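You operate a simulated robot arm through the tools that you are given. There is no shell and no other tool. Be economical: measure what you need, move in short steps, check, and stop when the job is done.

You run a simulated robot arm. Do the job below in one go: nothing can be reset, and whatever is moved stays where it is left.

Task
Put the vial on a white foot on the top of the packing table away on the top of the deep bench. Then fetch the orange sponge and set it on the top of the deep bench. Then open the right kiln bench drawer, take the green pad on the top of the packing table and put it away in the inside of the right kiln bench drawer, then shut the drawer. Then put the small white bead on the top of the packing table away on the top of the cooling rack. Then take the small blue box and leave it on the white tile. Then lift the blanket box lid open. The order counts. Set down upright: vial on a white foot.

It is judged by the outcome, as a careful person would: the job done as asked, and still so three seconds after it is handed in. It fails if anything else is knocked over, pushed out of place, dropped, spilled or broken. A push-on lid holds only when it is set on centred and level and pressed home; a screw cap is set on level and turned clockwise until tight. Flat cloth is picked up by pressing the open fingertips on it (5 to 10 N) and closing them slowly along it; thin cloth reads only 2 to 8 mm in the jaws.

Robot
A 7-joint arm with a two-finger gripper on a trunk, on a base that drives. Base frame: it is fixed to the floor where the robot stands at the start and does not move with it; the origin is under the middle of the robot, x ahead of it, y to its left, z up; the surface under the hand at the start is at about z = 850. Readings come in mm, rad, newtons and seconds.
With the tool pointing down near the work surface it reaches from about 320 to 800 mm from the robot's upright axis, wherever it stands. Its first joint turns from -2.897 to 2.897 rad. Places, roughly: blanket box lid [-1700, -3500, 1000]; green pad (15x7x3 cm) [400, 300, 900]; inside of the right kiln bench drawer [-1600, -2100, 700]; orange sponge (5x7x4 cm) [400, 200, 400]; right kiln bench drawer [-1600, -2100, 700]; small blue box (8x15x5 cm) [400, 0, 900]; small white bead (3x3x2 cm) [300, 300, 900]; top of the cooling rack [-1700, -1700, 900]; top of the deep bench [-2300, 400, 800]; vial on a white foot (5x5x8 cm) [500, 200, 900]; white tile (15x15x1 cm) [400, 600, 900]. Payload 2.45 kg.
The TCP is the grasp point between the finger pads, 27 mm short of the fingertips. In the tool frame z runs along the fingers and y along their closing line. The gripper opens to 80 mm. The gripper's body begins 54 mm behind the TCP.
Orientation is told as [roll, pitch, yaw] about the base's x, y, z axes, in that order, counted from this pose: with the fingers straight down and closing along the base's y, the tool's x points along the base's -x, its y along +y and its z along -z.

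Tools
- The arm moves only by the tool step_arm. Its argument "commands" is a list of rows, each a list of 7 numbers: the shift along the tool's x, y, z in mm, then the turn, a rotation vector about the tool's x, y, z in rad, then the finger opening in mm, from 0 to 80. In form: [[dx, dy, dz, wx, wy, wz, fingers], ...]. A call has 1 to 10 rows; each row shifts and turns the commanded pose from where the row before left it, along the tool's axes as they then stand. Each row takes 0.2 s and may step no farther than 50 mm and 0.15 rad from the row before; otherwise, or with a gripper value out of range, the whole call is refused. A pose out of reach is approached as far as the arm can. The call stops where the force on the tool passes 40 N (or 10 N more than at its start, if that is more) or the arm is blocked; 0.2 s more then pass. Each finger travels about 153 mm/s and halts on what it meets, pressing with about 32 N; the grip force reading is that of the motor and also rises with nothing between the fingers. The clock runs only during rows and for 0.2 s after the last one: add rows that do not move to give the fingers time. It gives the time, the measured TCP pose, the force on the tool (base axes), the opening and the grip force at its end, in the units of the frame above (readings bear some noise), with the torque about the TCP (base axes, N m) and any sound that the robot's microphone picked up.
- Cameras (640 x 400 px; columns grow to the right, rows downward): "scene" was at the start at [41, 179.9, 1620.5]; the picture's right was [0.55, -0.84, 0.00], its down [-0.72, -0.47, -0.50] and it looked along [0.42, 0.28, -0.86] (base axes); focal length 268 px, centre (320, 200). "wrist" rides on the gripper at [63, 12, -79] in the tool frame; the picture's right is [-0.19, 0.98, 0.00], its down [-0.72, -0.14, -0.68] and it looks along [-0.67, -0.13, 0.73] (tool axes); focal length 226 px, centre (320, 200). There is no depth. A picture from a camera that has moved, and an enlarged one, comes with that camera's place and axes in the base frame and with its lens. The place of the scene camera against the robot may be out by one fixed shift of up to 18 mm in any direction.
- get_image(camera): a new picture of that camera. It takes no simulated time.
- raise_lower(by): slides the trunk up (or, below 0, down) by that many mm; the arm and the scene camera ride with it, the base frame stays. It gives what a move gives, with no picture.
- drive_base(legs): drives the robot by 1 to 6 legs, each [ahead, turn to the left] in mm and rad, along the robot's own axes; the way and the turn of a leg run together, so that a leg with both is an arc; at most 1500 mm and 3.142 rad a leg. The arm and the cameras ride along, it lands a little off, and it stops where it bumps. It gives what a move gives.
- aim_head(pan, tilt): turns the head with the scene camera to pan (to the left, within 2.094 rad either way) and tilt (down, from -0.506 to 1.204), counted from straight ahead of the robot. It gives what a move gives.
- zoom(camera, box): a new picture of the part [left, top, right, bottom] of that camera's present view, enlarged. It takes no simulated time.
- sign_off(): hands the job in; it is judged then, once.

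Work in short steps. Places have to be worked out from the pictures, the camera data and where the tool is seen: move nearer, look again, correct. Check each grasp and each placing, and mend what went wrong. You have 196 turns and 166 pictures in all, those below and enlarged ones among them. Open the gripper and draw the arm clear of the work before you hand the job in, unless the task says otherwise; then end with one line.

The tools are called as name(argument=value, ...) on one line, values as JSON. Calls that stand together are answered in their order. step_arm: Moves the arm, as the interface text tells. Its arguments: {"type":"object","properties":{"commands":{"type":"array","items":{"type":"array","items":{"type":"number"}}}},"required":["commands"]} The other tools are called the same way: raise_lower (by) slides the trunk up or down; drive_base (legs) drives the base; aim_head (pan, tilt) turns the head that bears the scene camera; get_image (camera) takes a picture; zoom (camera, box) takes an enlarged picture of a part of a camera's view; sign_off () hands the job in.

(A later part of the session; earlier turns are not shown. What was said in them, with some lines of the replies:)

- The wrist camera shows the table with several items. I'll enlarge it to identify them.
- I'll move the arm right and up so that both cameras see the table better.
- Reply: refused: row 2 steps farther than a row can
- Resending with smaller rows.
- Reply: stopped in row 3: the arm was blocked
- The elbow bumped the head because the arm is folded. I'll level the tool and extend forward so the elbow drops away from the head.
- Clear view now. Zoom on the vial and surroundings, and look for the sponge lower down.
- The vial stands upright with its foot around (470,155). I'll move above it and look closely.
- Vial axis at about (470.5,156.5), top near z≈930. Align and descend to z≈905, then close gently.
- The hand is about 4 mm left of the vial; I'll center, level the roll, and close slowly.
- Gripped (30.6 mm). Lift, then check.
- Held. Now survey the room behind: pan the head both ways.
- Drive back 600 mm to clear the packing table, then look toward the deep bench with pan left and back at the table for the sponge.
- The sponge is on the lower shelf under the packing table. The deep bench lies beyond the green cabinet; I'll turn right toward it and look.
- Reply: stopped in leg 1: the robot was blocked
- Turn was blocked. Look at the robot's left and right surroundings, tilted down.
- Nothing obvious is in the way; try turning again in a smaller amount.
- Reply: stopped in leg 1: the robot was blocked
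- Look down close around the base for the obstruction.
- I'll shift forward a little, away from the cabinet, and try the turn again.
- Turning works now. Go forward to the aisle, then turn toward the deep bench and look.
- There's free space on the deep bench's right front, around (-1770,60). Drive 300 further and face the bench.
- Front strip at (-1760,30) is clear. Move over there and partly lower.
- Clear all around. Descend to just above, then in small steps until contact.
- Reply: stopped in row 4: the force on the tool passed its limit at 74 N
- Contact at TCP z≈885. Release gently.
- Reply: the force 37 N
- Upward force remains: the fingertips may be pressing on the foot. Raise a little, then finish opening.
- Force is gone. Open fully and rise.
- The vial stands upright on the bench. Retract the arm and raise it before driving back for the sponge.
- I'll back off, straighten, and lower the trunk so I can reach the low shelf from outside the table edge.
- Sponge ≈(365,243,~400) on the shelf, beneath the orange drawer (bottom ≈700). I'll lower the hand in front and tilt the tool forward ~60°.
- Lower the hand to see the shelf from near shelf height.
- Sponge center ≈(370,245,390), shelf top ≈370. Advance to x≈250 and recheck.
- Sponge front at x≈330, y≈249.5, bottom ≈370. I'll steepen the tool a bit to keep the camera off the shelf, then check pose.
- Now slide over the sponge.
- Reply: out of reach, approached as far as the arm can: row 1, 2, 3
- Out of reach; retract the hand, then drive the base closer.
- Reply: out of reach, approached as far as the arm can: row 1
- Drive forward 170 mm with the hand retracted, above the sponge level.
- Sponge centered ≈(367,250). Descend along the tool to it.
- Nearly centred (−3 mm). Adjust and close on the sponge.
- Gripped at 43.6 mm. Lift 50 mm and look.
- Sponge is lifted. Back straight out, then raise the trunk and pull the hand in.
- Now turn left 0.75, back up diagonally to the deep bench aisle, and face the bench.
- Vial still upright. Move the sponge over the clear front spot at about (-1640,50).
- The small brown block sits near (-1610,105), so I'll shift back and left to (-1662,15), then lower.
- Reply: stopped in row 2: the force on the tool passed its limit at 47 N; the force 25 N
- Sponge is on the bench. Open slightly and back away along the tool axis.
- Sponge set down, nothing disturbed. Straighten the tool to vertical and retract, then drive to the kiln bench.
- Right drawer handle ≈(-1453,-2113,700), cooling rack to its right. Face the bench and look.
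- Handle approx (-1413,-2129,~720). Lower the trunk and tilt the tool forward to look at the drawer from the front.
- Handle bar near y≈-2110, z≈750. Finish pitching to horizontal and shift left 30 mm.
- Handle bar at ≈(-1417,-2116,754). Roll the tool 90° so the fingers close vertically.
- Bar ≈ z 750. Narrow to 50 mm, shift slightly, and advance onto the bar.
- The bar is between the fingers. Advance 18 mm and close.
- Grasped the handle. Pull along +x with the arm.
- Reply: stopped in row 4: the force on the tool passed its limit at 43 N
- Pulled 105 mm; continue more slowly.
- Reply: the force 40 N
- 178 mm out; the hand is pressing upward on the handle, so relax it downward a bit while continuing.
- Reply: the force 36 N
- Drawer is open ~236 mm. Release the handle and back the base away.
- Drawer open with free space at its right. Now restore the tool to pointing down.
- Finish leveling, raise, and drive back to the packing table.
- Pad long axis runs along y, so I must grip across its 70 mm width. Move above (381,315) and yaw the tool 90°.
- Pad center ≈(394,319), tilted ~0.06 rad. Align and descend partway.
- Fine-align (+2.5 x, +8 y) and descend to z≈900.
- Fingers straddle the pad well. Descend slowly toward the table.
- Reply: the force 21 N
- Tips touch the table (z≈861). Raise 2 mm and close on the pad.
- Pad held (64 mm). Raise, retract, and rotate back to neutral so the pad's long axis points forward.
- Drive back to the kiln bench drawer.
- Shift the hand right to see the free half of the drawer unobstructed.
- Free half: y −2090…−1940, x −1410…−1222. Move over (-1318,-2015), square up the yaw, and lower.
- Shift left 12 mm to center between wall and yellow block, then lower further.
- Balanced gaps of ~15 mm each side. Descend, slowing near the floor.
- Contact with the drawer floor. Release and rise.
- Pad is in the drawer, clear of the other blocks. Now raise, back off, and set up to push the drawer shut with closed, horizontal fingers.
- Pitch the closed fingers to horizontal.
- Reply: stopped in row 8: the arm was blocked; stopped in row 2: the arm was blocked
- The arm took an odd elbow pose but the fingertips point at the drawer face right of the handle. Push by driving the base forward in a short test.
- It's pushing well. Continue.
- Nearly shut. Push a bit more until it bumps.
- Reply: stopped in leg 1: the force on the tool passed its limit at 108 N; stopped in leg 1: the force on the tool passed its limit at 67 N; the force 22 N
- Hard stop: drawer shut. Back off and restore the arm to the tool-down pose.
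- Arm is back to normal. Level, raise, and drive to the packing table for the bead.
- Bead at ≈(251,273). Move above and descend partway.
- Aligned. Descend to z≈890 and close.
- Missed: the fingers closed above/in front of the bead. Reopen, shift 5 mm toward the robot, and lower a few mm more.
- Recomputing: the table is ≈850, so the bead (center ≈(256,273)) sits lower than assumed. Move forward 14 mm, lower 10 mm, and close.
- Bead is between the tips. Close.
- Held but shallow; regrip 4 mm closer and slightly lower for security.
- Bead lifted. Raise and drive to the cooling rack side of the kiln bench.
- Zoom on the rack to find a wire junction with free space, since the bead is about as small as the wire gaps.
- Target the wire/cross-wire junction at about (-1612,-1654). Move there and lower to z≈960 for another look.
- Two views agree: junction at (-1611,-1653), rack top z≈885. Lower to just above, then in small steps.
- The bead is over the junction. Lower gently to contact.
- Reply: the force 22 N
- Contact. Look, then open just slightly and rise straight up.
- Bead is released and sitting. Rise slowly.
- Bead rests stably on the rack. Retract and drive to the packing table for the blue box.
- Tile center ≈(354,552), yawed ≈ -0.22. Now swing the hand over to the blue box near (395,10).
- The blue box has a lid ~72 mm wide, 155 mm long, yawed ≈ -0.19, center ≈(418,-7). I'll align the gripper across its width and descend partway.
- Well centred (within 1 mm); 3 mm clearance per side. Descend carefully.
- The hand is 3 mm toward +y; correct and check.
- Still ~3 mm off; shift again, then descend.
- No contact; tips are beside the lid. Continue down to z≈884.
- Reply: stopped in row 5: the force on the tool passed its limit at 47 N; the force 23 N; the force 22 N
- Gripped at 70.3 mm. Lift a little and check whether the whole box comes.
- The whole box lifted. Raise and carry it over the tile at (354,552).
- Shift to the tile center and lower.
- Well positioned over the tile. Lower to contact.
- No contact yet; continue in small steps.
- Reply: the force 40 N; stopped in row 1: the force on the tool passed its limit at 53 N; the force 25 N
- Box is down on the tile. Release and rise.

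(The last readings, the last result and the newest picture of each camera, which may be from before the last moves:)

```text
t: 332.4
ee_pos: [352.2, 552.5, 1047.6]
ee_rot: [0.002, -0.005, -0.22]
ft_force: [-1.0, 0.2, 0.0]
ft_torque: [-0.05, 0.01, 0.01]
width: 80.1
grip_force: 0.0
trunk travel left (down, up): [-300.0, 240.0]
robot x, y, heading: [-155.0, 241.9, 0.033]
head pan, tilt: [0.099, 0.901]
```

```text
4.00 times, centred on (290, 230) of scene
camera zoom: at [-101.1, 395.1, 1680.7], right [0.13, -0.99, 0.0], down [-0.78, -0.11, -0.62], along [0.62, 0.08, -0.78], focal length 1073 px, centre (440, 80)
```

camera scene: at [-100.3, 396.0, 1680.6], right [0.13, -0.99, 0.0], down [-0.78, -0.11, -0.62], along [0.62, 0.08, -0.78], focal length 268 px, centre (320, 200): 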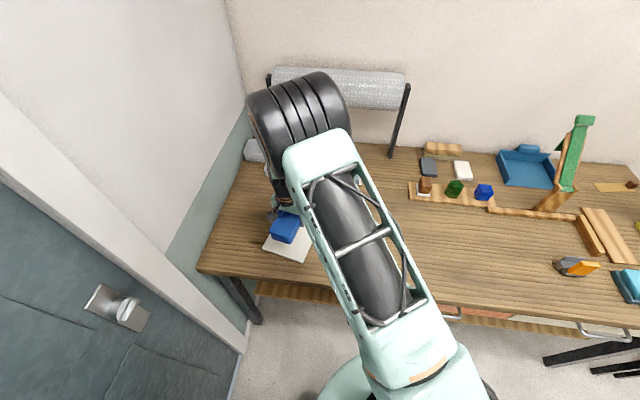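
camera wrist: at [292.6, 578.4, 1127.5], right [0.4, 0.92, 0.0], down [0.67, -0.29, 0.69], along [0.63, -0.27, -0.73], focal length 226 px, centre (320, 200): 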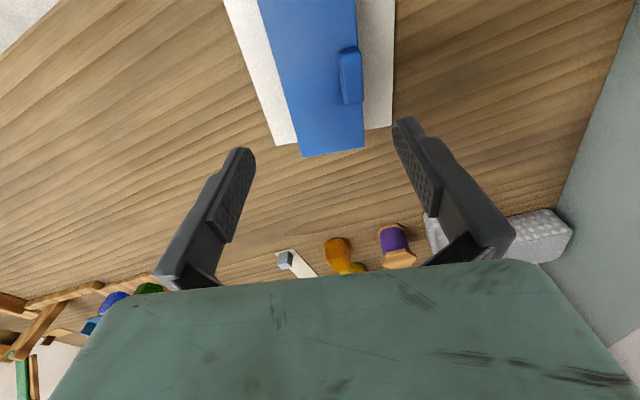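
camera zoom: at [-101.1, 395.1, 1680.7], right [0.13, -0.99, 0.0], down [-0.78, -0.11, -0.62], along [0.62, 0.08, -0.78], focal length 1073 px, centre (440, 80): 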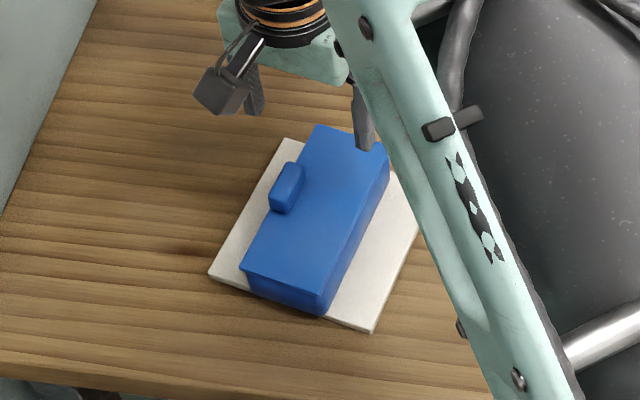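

Blue box sits on the tile. Last: the blanket box lid — the wooden box on the far end of the kiln bench near (-1700,-3500). Retract and drive there by backing.

step_arm(commands=[[16.4, -33.4, 0, 0, 0, -0.1, 80], [20, -33.4, 0, 0, 0, -0.1, 80], [20, -33.4, 0, 0, 0, -0.05, 80], [15, -33.4, 0, 0, 0, 0, 80]])

drive_base(legs=[[0, 1.36], [-1000, 0], [-1000, 0], [-1000, 0]])

drive_base(legs=[[0, 1.75]])

aim_head(pan=0.9, tilt=0.5)

get_image(camera="scene")

```text
t: 333.4
ee_pos: [269.7, 425.0, 1046.5]
ee_rot: [0.003, -0.009, 0.031]
ft_force: [-0.6, -0.9, -0.2]
ft_torque: [0.03, 0.0, 0.01]
width: 80.2
grip_force: 0.0
trunk travel left (down, up): [-300.0, 240.0]
robot x, y, heading: [-155.8, 245.7, 0.031]
head pan, tilt: [0.099, 0.901]
```

```text
t: 351.4
ee_pos: [-714.8, -2221.2, 1044.8]
ee_rot: [0.002, -0.006, 1.385]
ft_force: [-0.2, 0.4, -0.6]
ft_torque: [0.02, -0.01, 0.0]
width: 80.0
grip_force: 0.1
trunk travel left (down, up): [-300.0, 240.0]
robot x, y, heading: [-624.2, -2679.0, 1.388]
head pan, tilt: [0.099, 0.901]
```

```text
t: 356.1
ee_pos: [-1057.4, -2847.1, 1045.6]
ee_rot: [0.001, -0.006, 3.14]
ft_force: [-0.2, -0.2, 0.3]
ft_torque: [0.03, 0.04, 0.04]
width: 80.2
grip_force: 0.1
trunk travel left (down, up): [-300.0, 240.0]
robot x, y, heading: [-626.5, -2674.8, -3.138]
head pan, tilt: [0.099, 0.901]
```

```text
t: 357.3
ee_pos: [-1058.3, -2846.7, 1045.6]
ee_rot: [0.002, -0.008, 3.141]
ft_force: [0.7, 0.5, -0.2]
ft_torque: [0.05, 0.0, 0.03]
width: 80.3
grip_force: 0.0
trunk travel left (down, up): [-300.0, 240.0]
robot x, y, heading: [-624.1, -2679.2, -3.142]
head pan, tilt: [0.901, 0.499]
```

```text
33 pictures are left
camera scene: at [-658.2, -2883.8, 1714.5], right [-0.79, 0.62, 0.0], down [0.3, 0.38, -0.88], along [-0.54, -0.69, -0.48], focal length 268 px, centre (320, 200)
```

scene: 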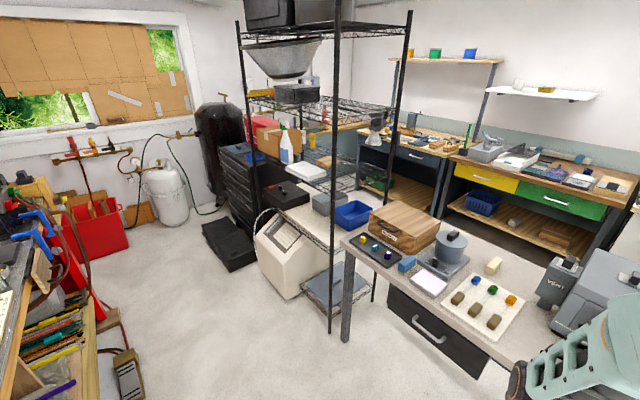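

The wooden blanket box is at ≈(-1650,-3460) on the bench's far end. Drive closer.

drive_base(legs=[[0, 0.98], [650, 0], [0, -0.98]])

aim_head(pan=0.25, tilt=0.75)

get_image(camera="scene")

get_image(camera="wrist")

```text
t: 366.0
ee_pos: [-1443.6, -3364.6, 1044.7]
ee_rot: [0.003, -0.006, 3.097]
ft_force: [-0.3, -0.5, -1.0]
ft_torque: [0.03, 0.03, -0.01]
width: 80.1
grip_force: 0.2
trunk travel left (down, up): [-300.0, 240.0]
robot x, y, heading: [-1001.0, -3213.5, 3.103]
head pan, tilt: [0.901, 0.499]
```

```text
t: 367.0
ee_pos: [-1443.4, -3364.0, 1046.2]
ee_rot: [0.001, -0.008, 3.098]
ft_force: [-0.2, 0.3, -0.4]
ft_torque: [0.02, 0.02, -0.02]
width: 80.0
grip_force: 0.0
trunk travel left (down, up): [-300.0, 240.0]
robot x, y, heading: [-1004.8, -3215.4, 3.104]
head pan, tilt: [0.25, 0.75]
```

```text
32 pictures are left
camera scene: at [-1067.3, -3366.0, 1692.6], right [-0.21, 0.98, 0.0], down [0.67, 0.14, -0.73], along [-0.72, -0.15, -0.68], focal length 268 px, centre (320, 200)
```

scene: 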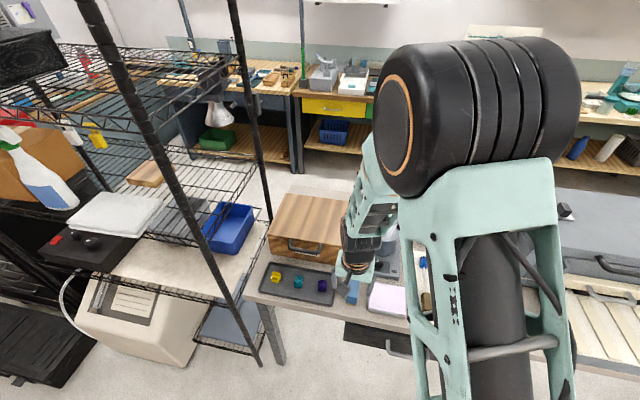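

```text
31 pictures are left
camera wrist: at [-1379.8, -3379.7, 1126.2], right [-0.24, -0.97, 0.0], down [-0.71, 0.17, 0.69], along [-0.67, 0.16, -0.73], focal length 226 px, centre (320, 200)
```

wrist: 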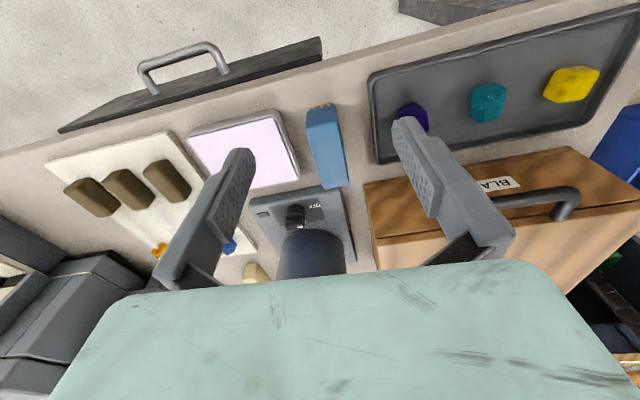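

zoom(camera="wrist", box=[350, 120, 640, 290])

zoom(camera="scene", box=[230, 170, 390, 310])

```text
2.21 times, centred on (495, 205) of wrist
camera zoom: at [-1379.8, -3379.7, 1126.2], right [-0.24, -0.97, 0.0], down [-0.71, 0.17, 0.69], along [-0.67, 0.16, -0.73], focal length 499 px, centre (-66, 189)
```

zoom: 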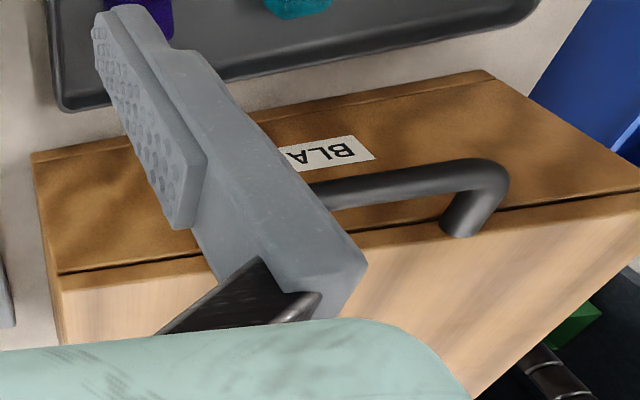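

```text
2.86 times, centred on (310, 240) of scene
camera zoom: at [-1067.3, -3366.0, 1692.6], right [-0.21, 0.98, 0.0], down [0.67, 0.14, -0.73], along [-0.72, -0.15, -0.68], focal length 767 px, centre (349, 86)
```

zoom: 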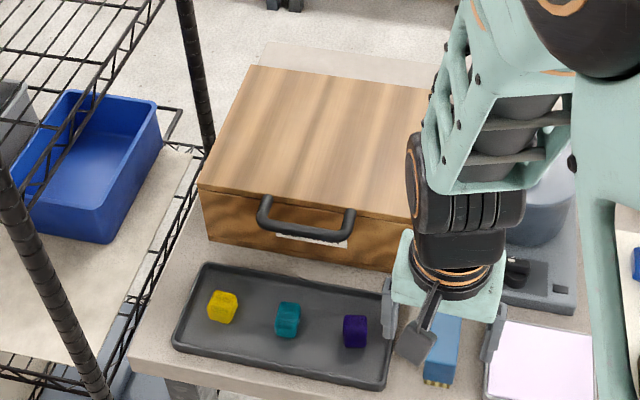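

The lid's U-bar handle is ≈(-1570,-3526,967), hinge at the back (x≈-1810). I'll raise, and reposition the base to ≈(-1130,-3340).

raise_lower(by=120)

drive_base(legs=[[0, 0.82], [175, 0], [0, -0.78]])

get_image(camera="wrist")

```text
t: 368.5
ee_pos: [-1442.6, -3364.3, 1165.1]
ee_rot: [-0.001, -0.004, 3.098]
ft_force: [0.3, 0.7, 0.3]
ft_torque: [0.06, 0.01, 0.04]
width: 79.9
grip_force: 0.1
trunk travel left (down, up): [-420.0, 120.0]
robot x, y, heading: [-1006.0, -3211.2, 3.1]
head pan, tilt: [0.25, 0.75]
```

```text
t: 374.3
ee_pos: [-1567.3, -3497.2, 1166.3]
ee_rot: [0.002, -0.007, 3.121]
ft_force: [-1.0, -0.6, 0.2]
ft_torque: [-0.03, 0.0, -0.03]
width: 79.9
grip_force: 0.1
trunk travel left (down, up): [-420.0, 120.0]
robot x, y, heading: [-1136.0, -3333.1, 3.122]
head pan, tilt: [0.25, 0.75]
```

```text
28 pictures are left
camera wrist: at [-1504.6, -3510.9, 1246.2], right [-0.21, -0.98, 0.0], down [-0.71, 0.16, 0.69], along [-0.67, 0.14, -0.73], focal length 226 px, centre (320, 200)
```

wrist: 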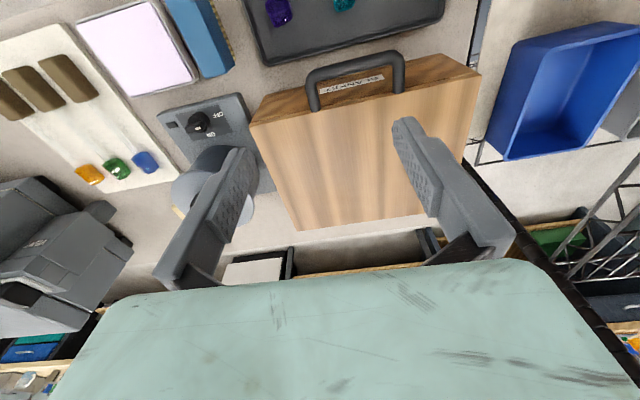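

Good view: bar center ≈(-1573,-3537), lid back edge x≈-1805. Yaw the tool by -90° so the fingers close along x.

step_arm(commands=[[0, 0, 0, 0, 0, -0.15, 60], [0, 0, 0, 0, 0, -0.15, 60], [0, 0, 0, 0, 0, -0.15, 60], [0, 0, 0, 0, 0, -0.15, 60], [0, 0, 0, 0, 0, -0.15, 60], [0, 0, 0, 0, 0, -0.15, 60], [0, 0, 0, 0, 0, -0.15, 60], [0, 0, 0, 0, 0, -0.15, 60], [0, 0, 0, 0, 0, -0.15, 50], [0, 0, 0, 0, 0, -0.15, 40]])

step_arm(commands=[[0, 0, 20, 0, 0, -0.09, 36], [0, 0, 40, 0, 0, 0, 36], [0, 0, 40, 0, 0, 0, 36]])

get_image(camera="wrist")

```text
t: 376.5
ee_pos: [-1569.3, -3497.1, 1163.7]
ee_rot: [-0.006, -0.003, -1.66]
ft_force: [0.0, 0.0, 0.8]
ft_torque: [-0.01, -0.02, 0.03]
width: 39.9
grip_force: 0.1
trunk travel left (down, up): [-420.0, 120.0]
robot x, y, heading: [-1134.2, -3335.6, 3.124]
head pan, tilt: [0.25, 0.75]
```

```text
t: 377.3
ee_pos: [-1569.0, -3495.7, 1063.3]
ee_rot: [-0.004, 0.0, -1.573]
ft_force: [0.0, 0.9, -0.2]
ft_torque: [0.0, -0.01, 0.03]
width: 36.0
grip_force: 0.0
trunk travel left (down, up): [-420.0, 120.0]
robot x, y, heading: [-1131.2, -3336.1, 3.125]
head pan, tilt: [0.25, 0.75]
```

```text
27 pictures are left
camera wrist: at [-1556.0, -3432.5, 1144.5], right [0.98, -0.2, -0.01], down [-0.14, -0.72, 0.68], along [-0.14, -0.67, -0.73], focal length 226 px, centre (320, 200)
```

wrist: 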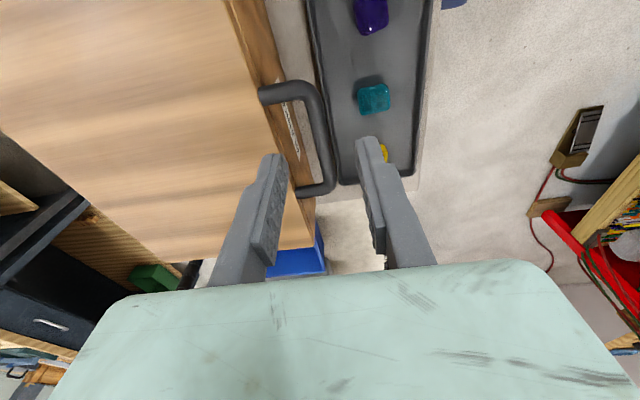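

Bar at x≈-1574. Shift, narrow to 30 mm, and descend near the bar.

step_arm(commands=[[-34, -5, 0, 0, 0, 0, 30], [0, 0, 40, 0, 0, 0, 30], [0, 0, 18, 0, 0, 0, 30], [0, 0, 0, 0, 0, 0, 30]])

get_image(camera="wrist")

```text
t: 378.3
ee_pos: [-1573.6, -3531.0, 1008.1]
ee_rot: [-0.007, -0.002, -1.572]
ft_force: [0.0, 0.2, -0.2]
ft_torque: [-0.01, -0.01, 0.01]
width: 29.9
grip_force: 0.1
trunk travel left (down, up): [-420.0, 120.0]
robot x, y, heading: [-1133.3, -3331.9, 3.12]
head pan, tilt: [0.25, 0.75]
```

```text
26 pictures are left
camera wrist: at [-1560.5, -3467.4, 1088.9], right [0.98, -0.2, -0.01], down [-0.14, -0.72, 0.68], along [-0.14, -0.67, -0.73], focal length 226 px, centre (320, 200)
```

wrist: 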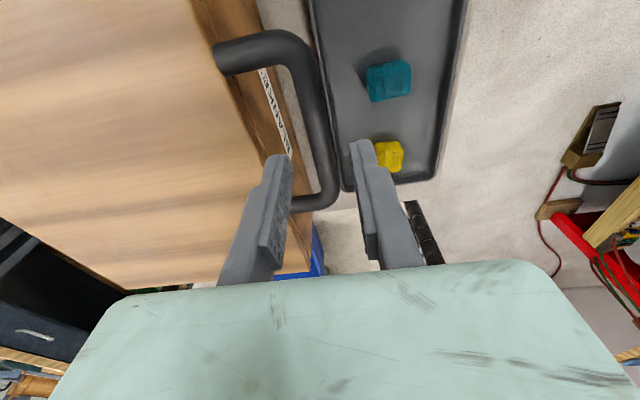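

Bar is centered between the fingers. Descend onto it and close.

step_arm(commands=[[0, 0, 15, 0, 0, 0, 30], [0, 0, 13, 0, 0, 0, 30], [0, 0, 10, 0, 0, 0, 30], [0, 0, 0, 0, 0, 0, 20], [0, 0, 0, 0, 0, 0, 10], [0, 0, 0, 0, 0, 0, 6]])

get_image(camera="wrist")

```text
t: 379.7
ee_pos: [-1573.9, -3528.7, 970.6]
ee_rot: [-0.007, 0.0, -1.573]
ft_force: [-4.4, 0.3, -0.4]
ft_torque: [0.02, 0.01, 0.51]
width: 13.7
grip_force: 40.0
trunk travel left (down, up): [-420.0, 120.0]
robot x, y, heading: [-1131.3, -3336.9, 3.123]
head pan, tilt: [0.25, 0.75]
```

```text
25 pictures are left
camera wrist: at [-1562.1, -3466.5, 1051.5], right [0.98, -0.2, -0.01], down [-0.14, -0.72, 0.68], along [-0.14, -0.67, -0.73], focal length 226 px, centre (320, 200)
```

wrist: 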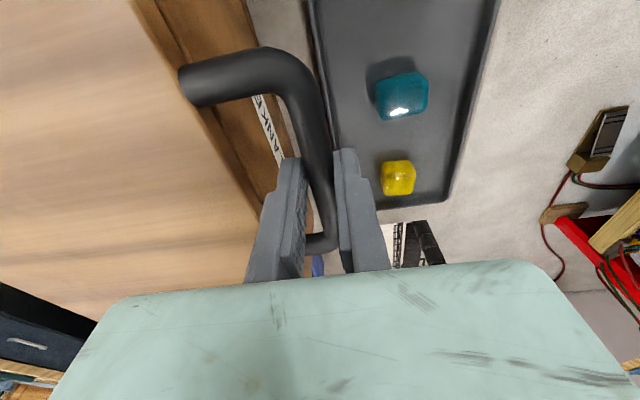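

Grasped (13.7 mm). Lift along the hinge arc — first third.

step_arm(commands=[[0, -0.8, -17, 0, 0, 0, 5], [0, -1.8, -17.5, 0, 0, 0, 5], [0, -3.3, -17, 0, 0, 0, 5], [0, -4.4, -16.8, 0, 0, 0, 5], [0, -5.8, -16.4, 0, 0, 0, 5], [0, -6.9, -15.8, 0, 0, 0, 5]])

get_image(camera="scene")

```text
t: 381.1
ee_pos: [-1597.1, -3530.1, 1069.4]
ee_rot: [-0.005, -0.001, -1.572]
ft_force: [2.5, 5.3, 2.2]
ft_torque: [-0.93, -0.1, 0.46]
width: 13.7
grip_force: 39.8
trunk travel left (down, up): [-420.0, 120.0]
robot x, y, heading: [-1131.2, -3333.2, 3.125]
head pan, tilt: [0.25, 0.75]
```

```text
24 pictures are left
camera scene: at [-1192.4, -3489.5, 1812.7], right [-0.23, 0.97, 0.0], down [0.66, 0.16, -0.73], along [-0.71, -0.17, -0.68], focal length 268 px, centre (320, 200)
```

scene: 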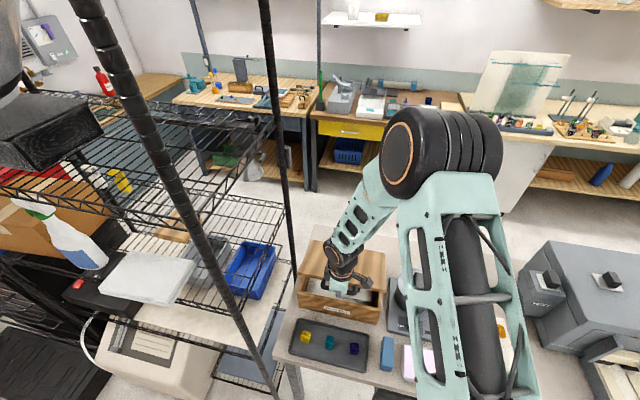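

Lid is rising with low forces. Continue the arc.

step_arm(commands=[[0, -8.1, -15.3, 0, 0, 0, 5], [0, -9.2, -14.6, 0, 0, 0, 5], [0, -10.3, -13.9, 0, 0, 0, 5], [0, -11.4, -13.2, 0, 0, 0, 5], [0, -12.3, -12.2, 0, 0, 0, 5], [0, -13.1, -11.3, 0, 0, 0, 5], [0, -14, -10.2, 0, 0, 0, 5], [0, -14.7, -9.2, 0, 0, 0, 5]])

get_image(camera="wrist")

```text
t: 382.9
ee_pos: [-1686.0, -3531.0, 1175.5]
ee_rot: [-0.011, -0.002, -1.574]
ft_force: [19.6, 0.9, 30.1]
ft_torque: [-0.18, -0.16, 0.29]
width: 13.5
grip_force: 39.8
trunk travel left (down, up): [-420.0, 120.0]
robot x, y, heading: [-1135.8, -3334.3, 3.122]
head pan, tilt: [0.25, 0.75]
```

```text
23 pictures are left
camera wrist: at [-1673.3, -3467.2, 1256.6], right [0.98, -0.19, -0.01], down [-0.14, -0.72, 0.68], along [-0.14, -0.67, -0.73], focal length 226 px, centre (320, 200)
```

wrist: 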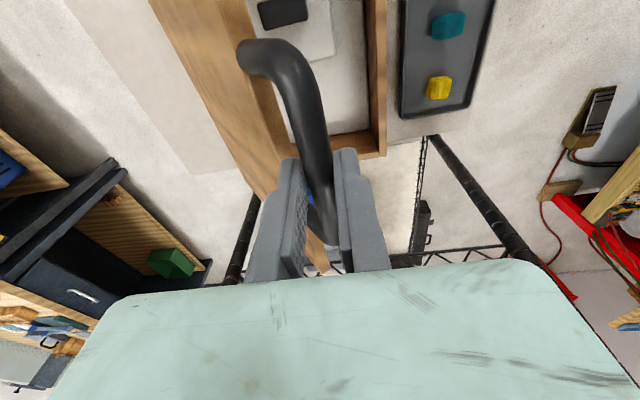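

Radial force shows the true hinge is further back: refit gives hinge ≈(-1833,962), R≈259. Continue along the corrected arc.

step_arm(commands=[[0, -10, -13, 0, 0, 0, 5], [0, -15.3, -10.3, 0, 0, 0, 5], [0, -17.5, -8.2, 0, 0, 0, 5], [0, -18.4, -6.8, 0, 0, 0, 5], [0, -18.8, -5.4, 0, 0, 0, 5], [0, -18.9, -4, 0, 0, 0, 5]])

get_image(camera="scene")

```text
t: 384.3
ee_pos: [-1786.2, -3531.4, 1219.4]
ee_rot: [-0.007, -0.002, -1.57]
ft_force: [-1.1, -4.3, -3.9]
ft_torque: [-0.12, 0.0, 0.11]
width: 13.5
grip_force: 40.3
trunk travel left (down, up): [-420.0, 120.0]
robot x, y, heading: [-1133.0, -3337.4, 3.123]
head pan, tilt: [0.25, 0.75]
```

```text
22 pictures are left
camera scene: at [-1193.2, -3491.1, 1812.4], right [-0.23, 0.97, 0.0], down [0.66, 0.16, -0.73], along [-0.71, -0.17, -0.68], focal length 268 px, centre (320, 200)
```

scene: 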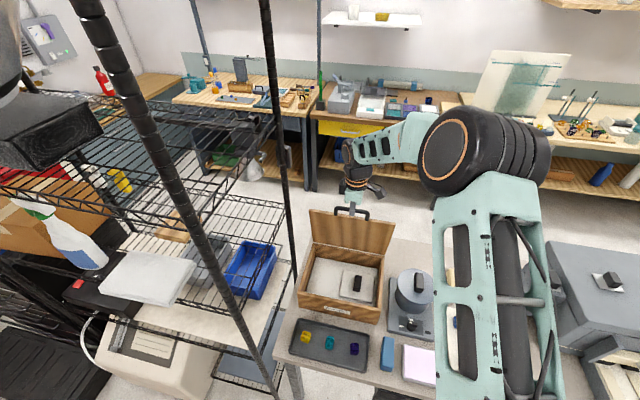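

Lid near vertical with low force. Push a little past vertical.

step_arm(commands=[[0, -19, -2.7, 0, 0, 0, 5], [0, -19.3, -1, 0, 0, 0, 5], [0, -19.4, 0.6, 0, 0, 0, 5], [0, -19.3, 2, 0, 0, 0, 5]])

get_image(camera="scene")

```text
t: 385.3
ee_pos: [-1865.3, -3530.8, 1220.2]
ee_rot: [-0.007, 0.001, -1.572]
ft_force: [-0.4, -5.4, 2.1]
ft_torque: [-0.17, -0.07, 0.0]
width: 13.5
grip_force: 40.5
trunk travel left (down, up): [-420.0, 120.0]
robot x, y, heading: [-1132.6, -3336.5, 3.126]
head pan, tilt: [0.25, 0.75]
```

```text
21 pictures are left
camera scene: at [-1193.1, -3490.9, 1812.5], right [-0.23, 0.97, 0.0], down [0.66, 0.16, -0.73], along [-0.71, -0.17, -0.68], focal length 268 px, centre (320, 200)
```

scene: 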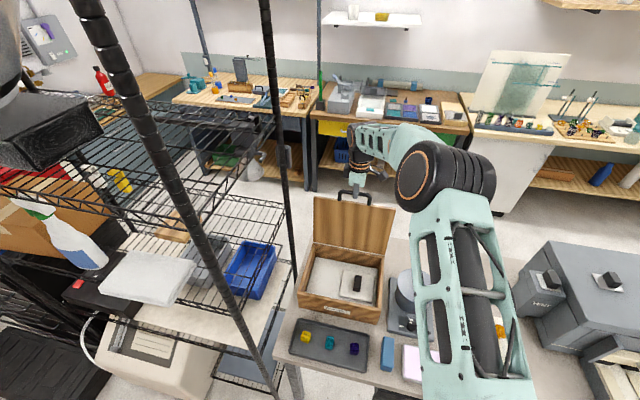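

Now ~97°. Continue a bit more toward the stop so it stays open.

step_arm(commands=[[0, -18, 3, 0, 0, 0, 5], [0, -18, 4.5, 0, 0, 0, 5], [0, -16, 5, 0, 0, 0, 5]])

```text
t: 385.8
ee_pos: [-1884.0, -3530.7, 1217.5]
ee_rot: [0.009, 0.0, -1.572]
ft_force: [16.5, 1.7, 7.2]
ft_torque: [0.65, -0.09, -0.06]
width: 13.6
grip_force: 39.9
trunk travel left (down, up): [-420.0, 120.0]
robot x, y, heading: [-1133.1, -3336.2, 3.122]
head pan, tilt: [0.25, 0.75]
stopped in row 2: the force on the tool passed its limit at 48 N (the readings are from after the stop); the commanded pose is now the measured one
```

Reached the lid's stop (~101°). Release and rise straight up.

step_arm(commands=[[0, 1, 0, 0, 0, 0, 14], [0, 0, 0, 0, 0, 0, 22], [0, 0, 0, 0, 0, 0, 30], [0, 0, -15, 0, 0, 0, 30], [0, 0, -30, 0, 0, 0, 30], [0, 0, -30, 0, 0, 0, 30]])

get_image(camera="scene")

get_image(camera="wrist")

```text
t: 387.2
ee_pos: [-1884.9, -3531.7, 1294.4]
ee_rot: [0.004, -0.001, -1.572]
ft_force: [0.5, -0.7, 0.0]
ft_torque: [0.02, 0.01, 0.01]
width: 29.8
grip_force: 0.0
trunk travel left (down, up): [-420.0, 120.0]
robot x, y, heading: [-1130.5, -3335.3, 3.123]
head pan, tilt: [0.25, 0.75]
```

```text
20 pictures are left
camera scene: at [-1192.2, -3490.4, 1812.6], right [-0.23, 0.97, 0.0], down [0.66, 0.16, -0.73], along [-0.71, -0.17, -0.68], focal length 268 px, centre (320, 200)
```

scene: 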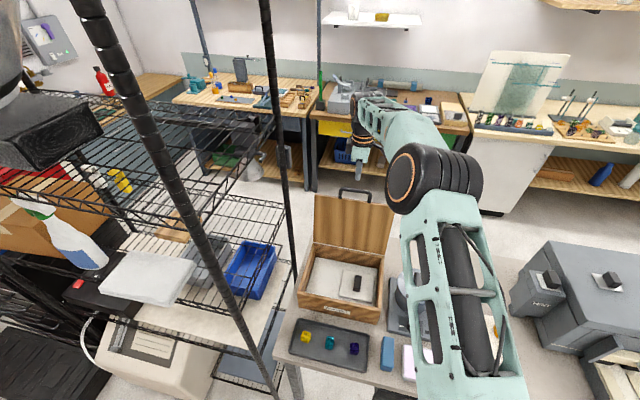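

```text
19 pictures are left
camera wrist: at [-1873.4, -3468.7, 1375.2], right [0.98, -0.19, 0.01], down [-0.15, -0.72, 0.68], along [-0.13, -0.67, -0.73], focal length 226 px, centre (320, 200)
```

wrist: 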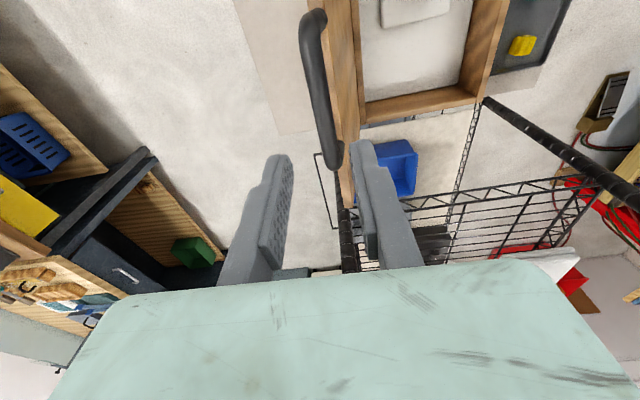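

The lid stays open by itself. Rise more and draw the arm back clear.

step_arm(commands=[[0, 0, -30, 0, 0, 0, 30], [10, 30, -10, 0, 0, 0, 30], [10, 45, 0, 0, 0, 0, 30], [10, 45, 0, 0, 0, 0, 30], [10, 45, 0, 0, 0, 0, 50], [10, 45, 0, 0, 0, 0, 60], [10, 45, 0, 0, 0, 0, 80], [0, 45, 0, 0, 0, 0, 80]])

get_image(camera="scene")

```text
t: 389.0
ee_pos: [-1582.6, -3470.5, 1333.9]
ee_rot: [0.004, -0.002, -1.573]
ft_force: [-0.3, -0.5, 0.4]
ft_torque: [0.0, 0.03, -0.01]
width: 79.7
grip_force: 0.0
trunk travel left (down, up): [-420.0, 120.0]
robot x, y, heading: [-1133.0, -3336.3, 3.122]
head pan, tilt: [0.25, 0.75]
```

```text
18 pictures are left
camera scene: at [-1190.3, -3490.3, 1812.7], right [-0.23, 0.97, 0.0], down [0.66, 0.16, -0.73], along [-0.71, -0.17, -0.68], focal length 268 px, centre (320, 200)
```

scene: 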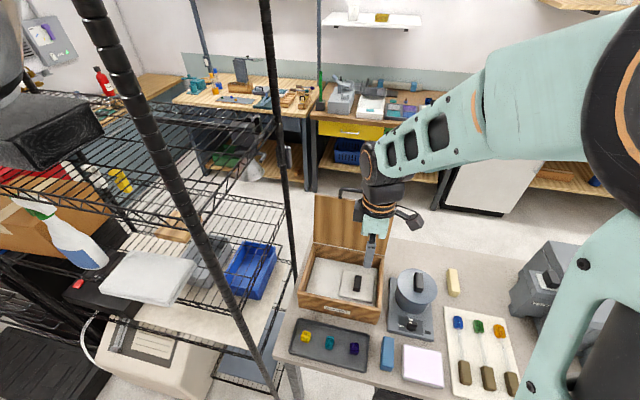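

Lid remains open, everything undisturbed. Back the robot off and do a last check of the drawer and rack.

drive_base(legs=[[-350, 0]])

aim_head(pan=-1.0, tilt=0.5)

get_image(camera="scene")

aim_head(pan=0.3, tilt=0.6)

get_image(camera="scene")

```text
t: 391.2
ee_pos: [-1241.1, -3478.4, 1333.7]
ee_rot: [0.004, 0.0, -1.566]
ft_force: [0.5, 1.0, -0.1]
ft_torque: [0.0, 0.01, -0.02]
width: 80.1
grip_force: 0.0
trunk travel left (down, up): [-420.0, 120.0]
robot x, y, heading: [-788.5, -3343.9, 3.131]
head pan, tilt: [0.25, 0.75]
```

```text
t: 392.6
ee_pos: [-1242.5, -3479.0, 1334.1]
ee_rot: [0.005, 0.0, -1.565]
ft_force: [-0.4, -0.2, -0.2]
ft_torque: [-0.01, 0.02, 0.02]
width: 80.1
grip_force: 0.0
trunk travel left (down, up): [-420.0, 120.0]
robot x, y, heading: [-792.7, -3340.8, 3.135]
head pan, tilt: [-1.0, 0.499]
```

```text
17 pictures are left
camera scene: at [-817.2, -3398.9, 1834.5], right [0.85, 0.53, 0.0], down [0.26, -0.41, -0.88], along [-0.47, 0.74, -0.48], focal length 268 px, centre (320, 200)
```

scene: 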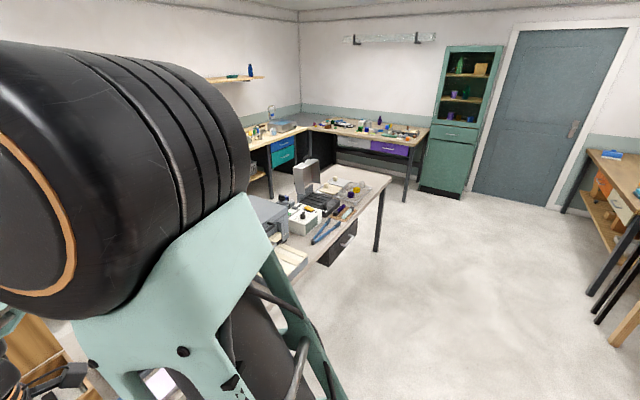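

```text
t: 394.1
ee_pos: [-1242.3, -3478.2, 1333.7]
ee_rot: [0.005, 0.0, -1.566]
ft_force: [-0.2, -0.1, -0.4]
ft_torque: [0.0, 0.01, 0.03]
width: 79.8
grip_force: 0.0
trunk travel left (down, up): [-420.0, 120.0]
robot x, y, heading: [-791.0, -3339.4, 3.133]
head pan, tilt: [0.3, 0.6]
```

```text
16 pictures are left
camera scene: at [-853.4, -3501.1, 1825.4], right [-0.29, 0.96, 0.0], down [0.54, 0.16, -0.82], along [-0.79, -0.24, -0.57], focal length 268 px, centre (320, 200)
```

scene: 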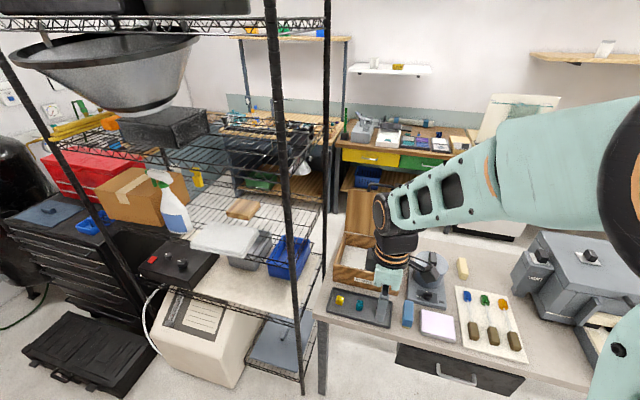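

The drawer is shut, the lid is open, and the arm is clear with the gripper open, so I'm handing in.

sign_off()

```text
The job is handed in.
```

I did all six steps in the order you gave and saw no other item knocked over or moved: vial upright on the deep bench, sponge on the deep bench, pad in the closed right kiln bench drawer, bead on the cooling rack, blue box on the white tile, blanket box lid open.
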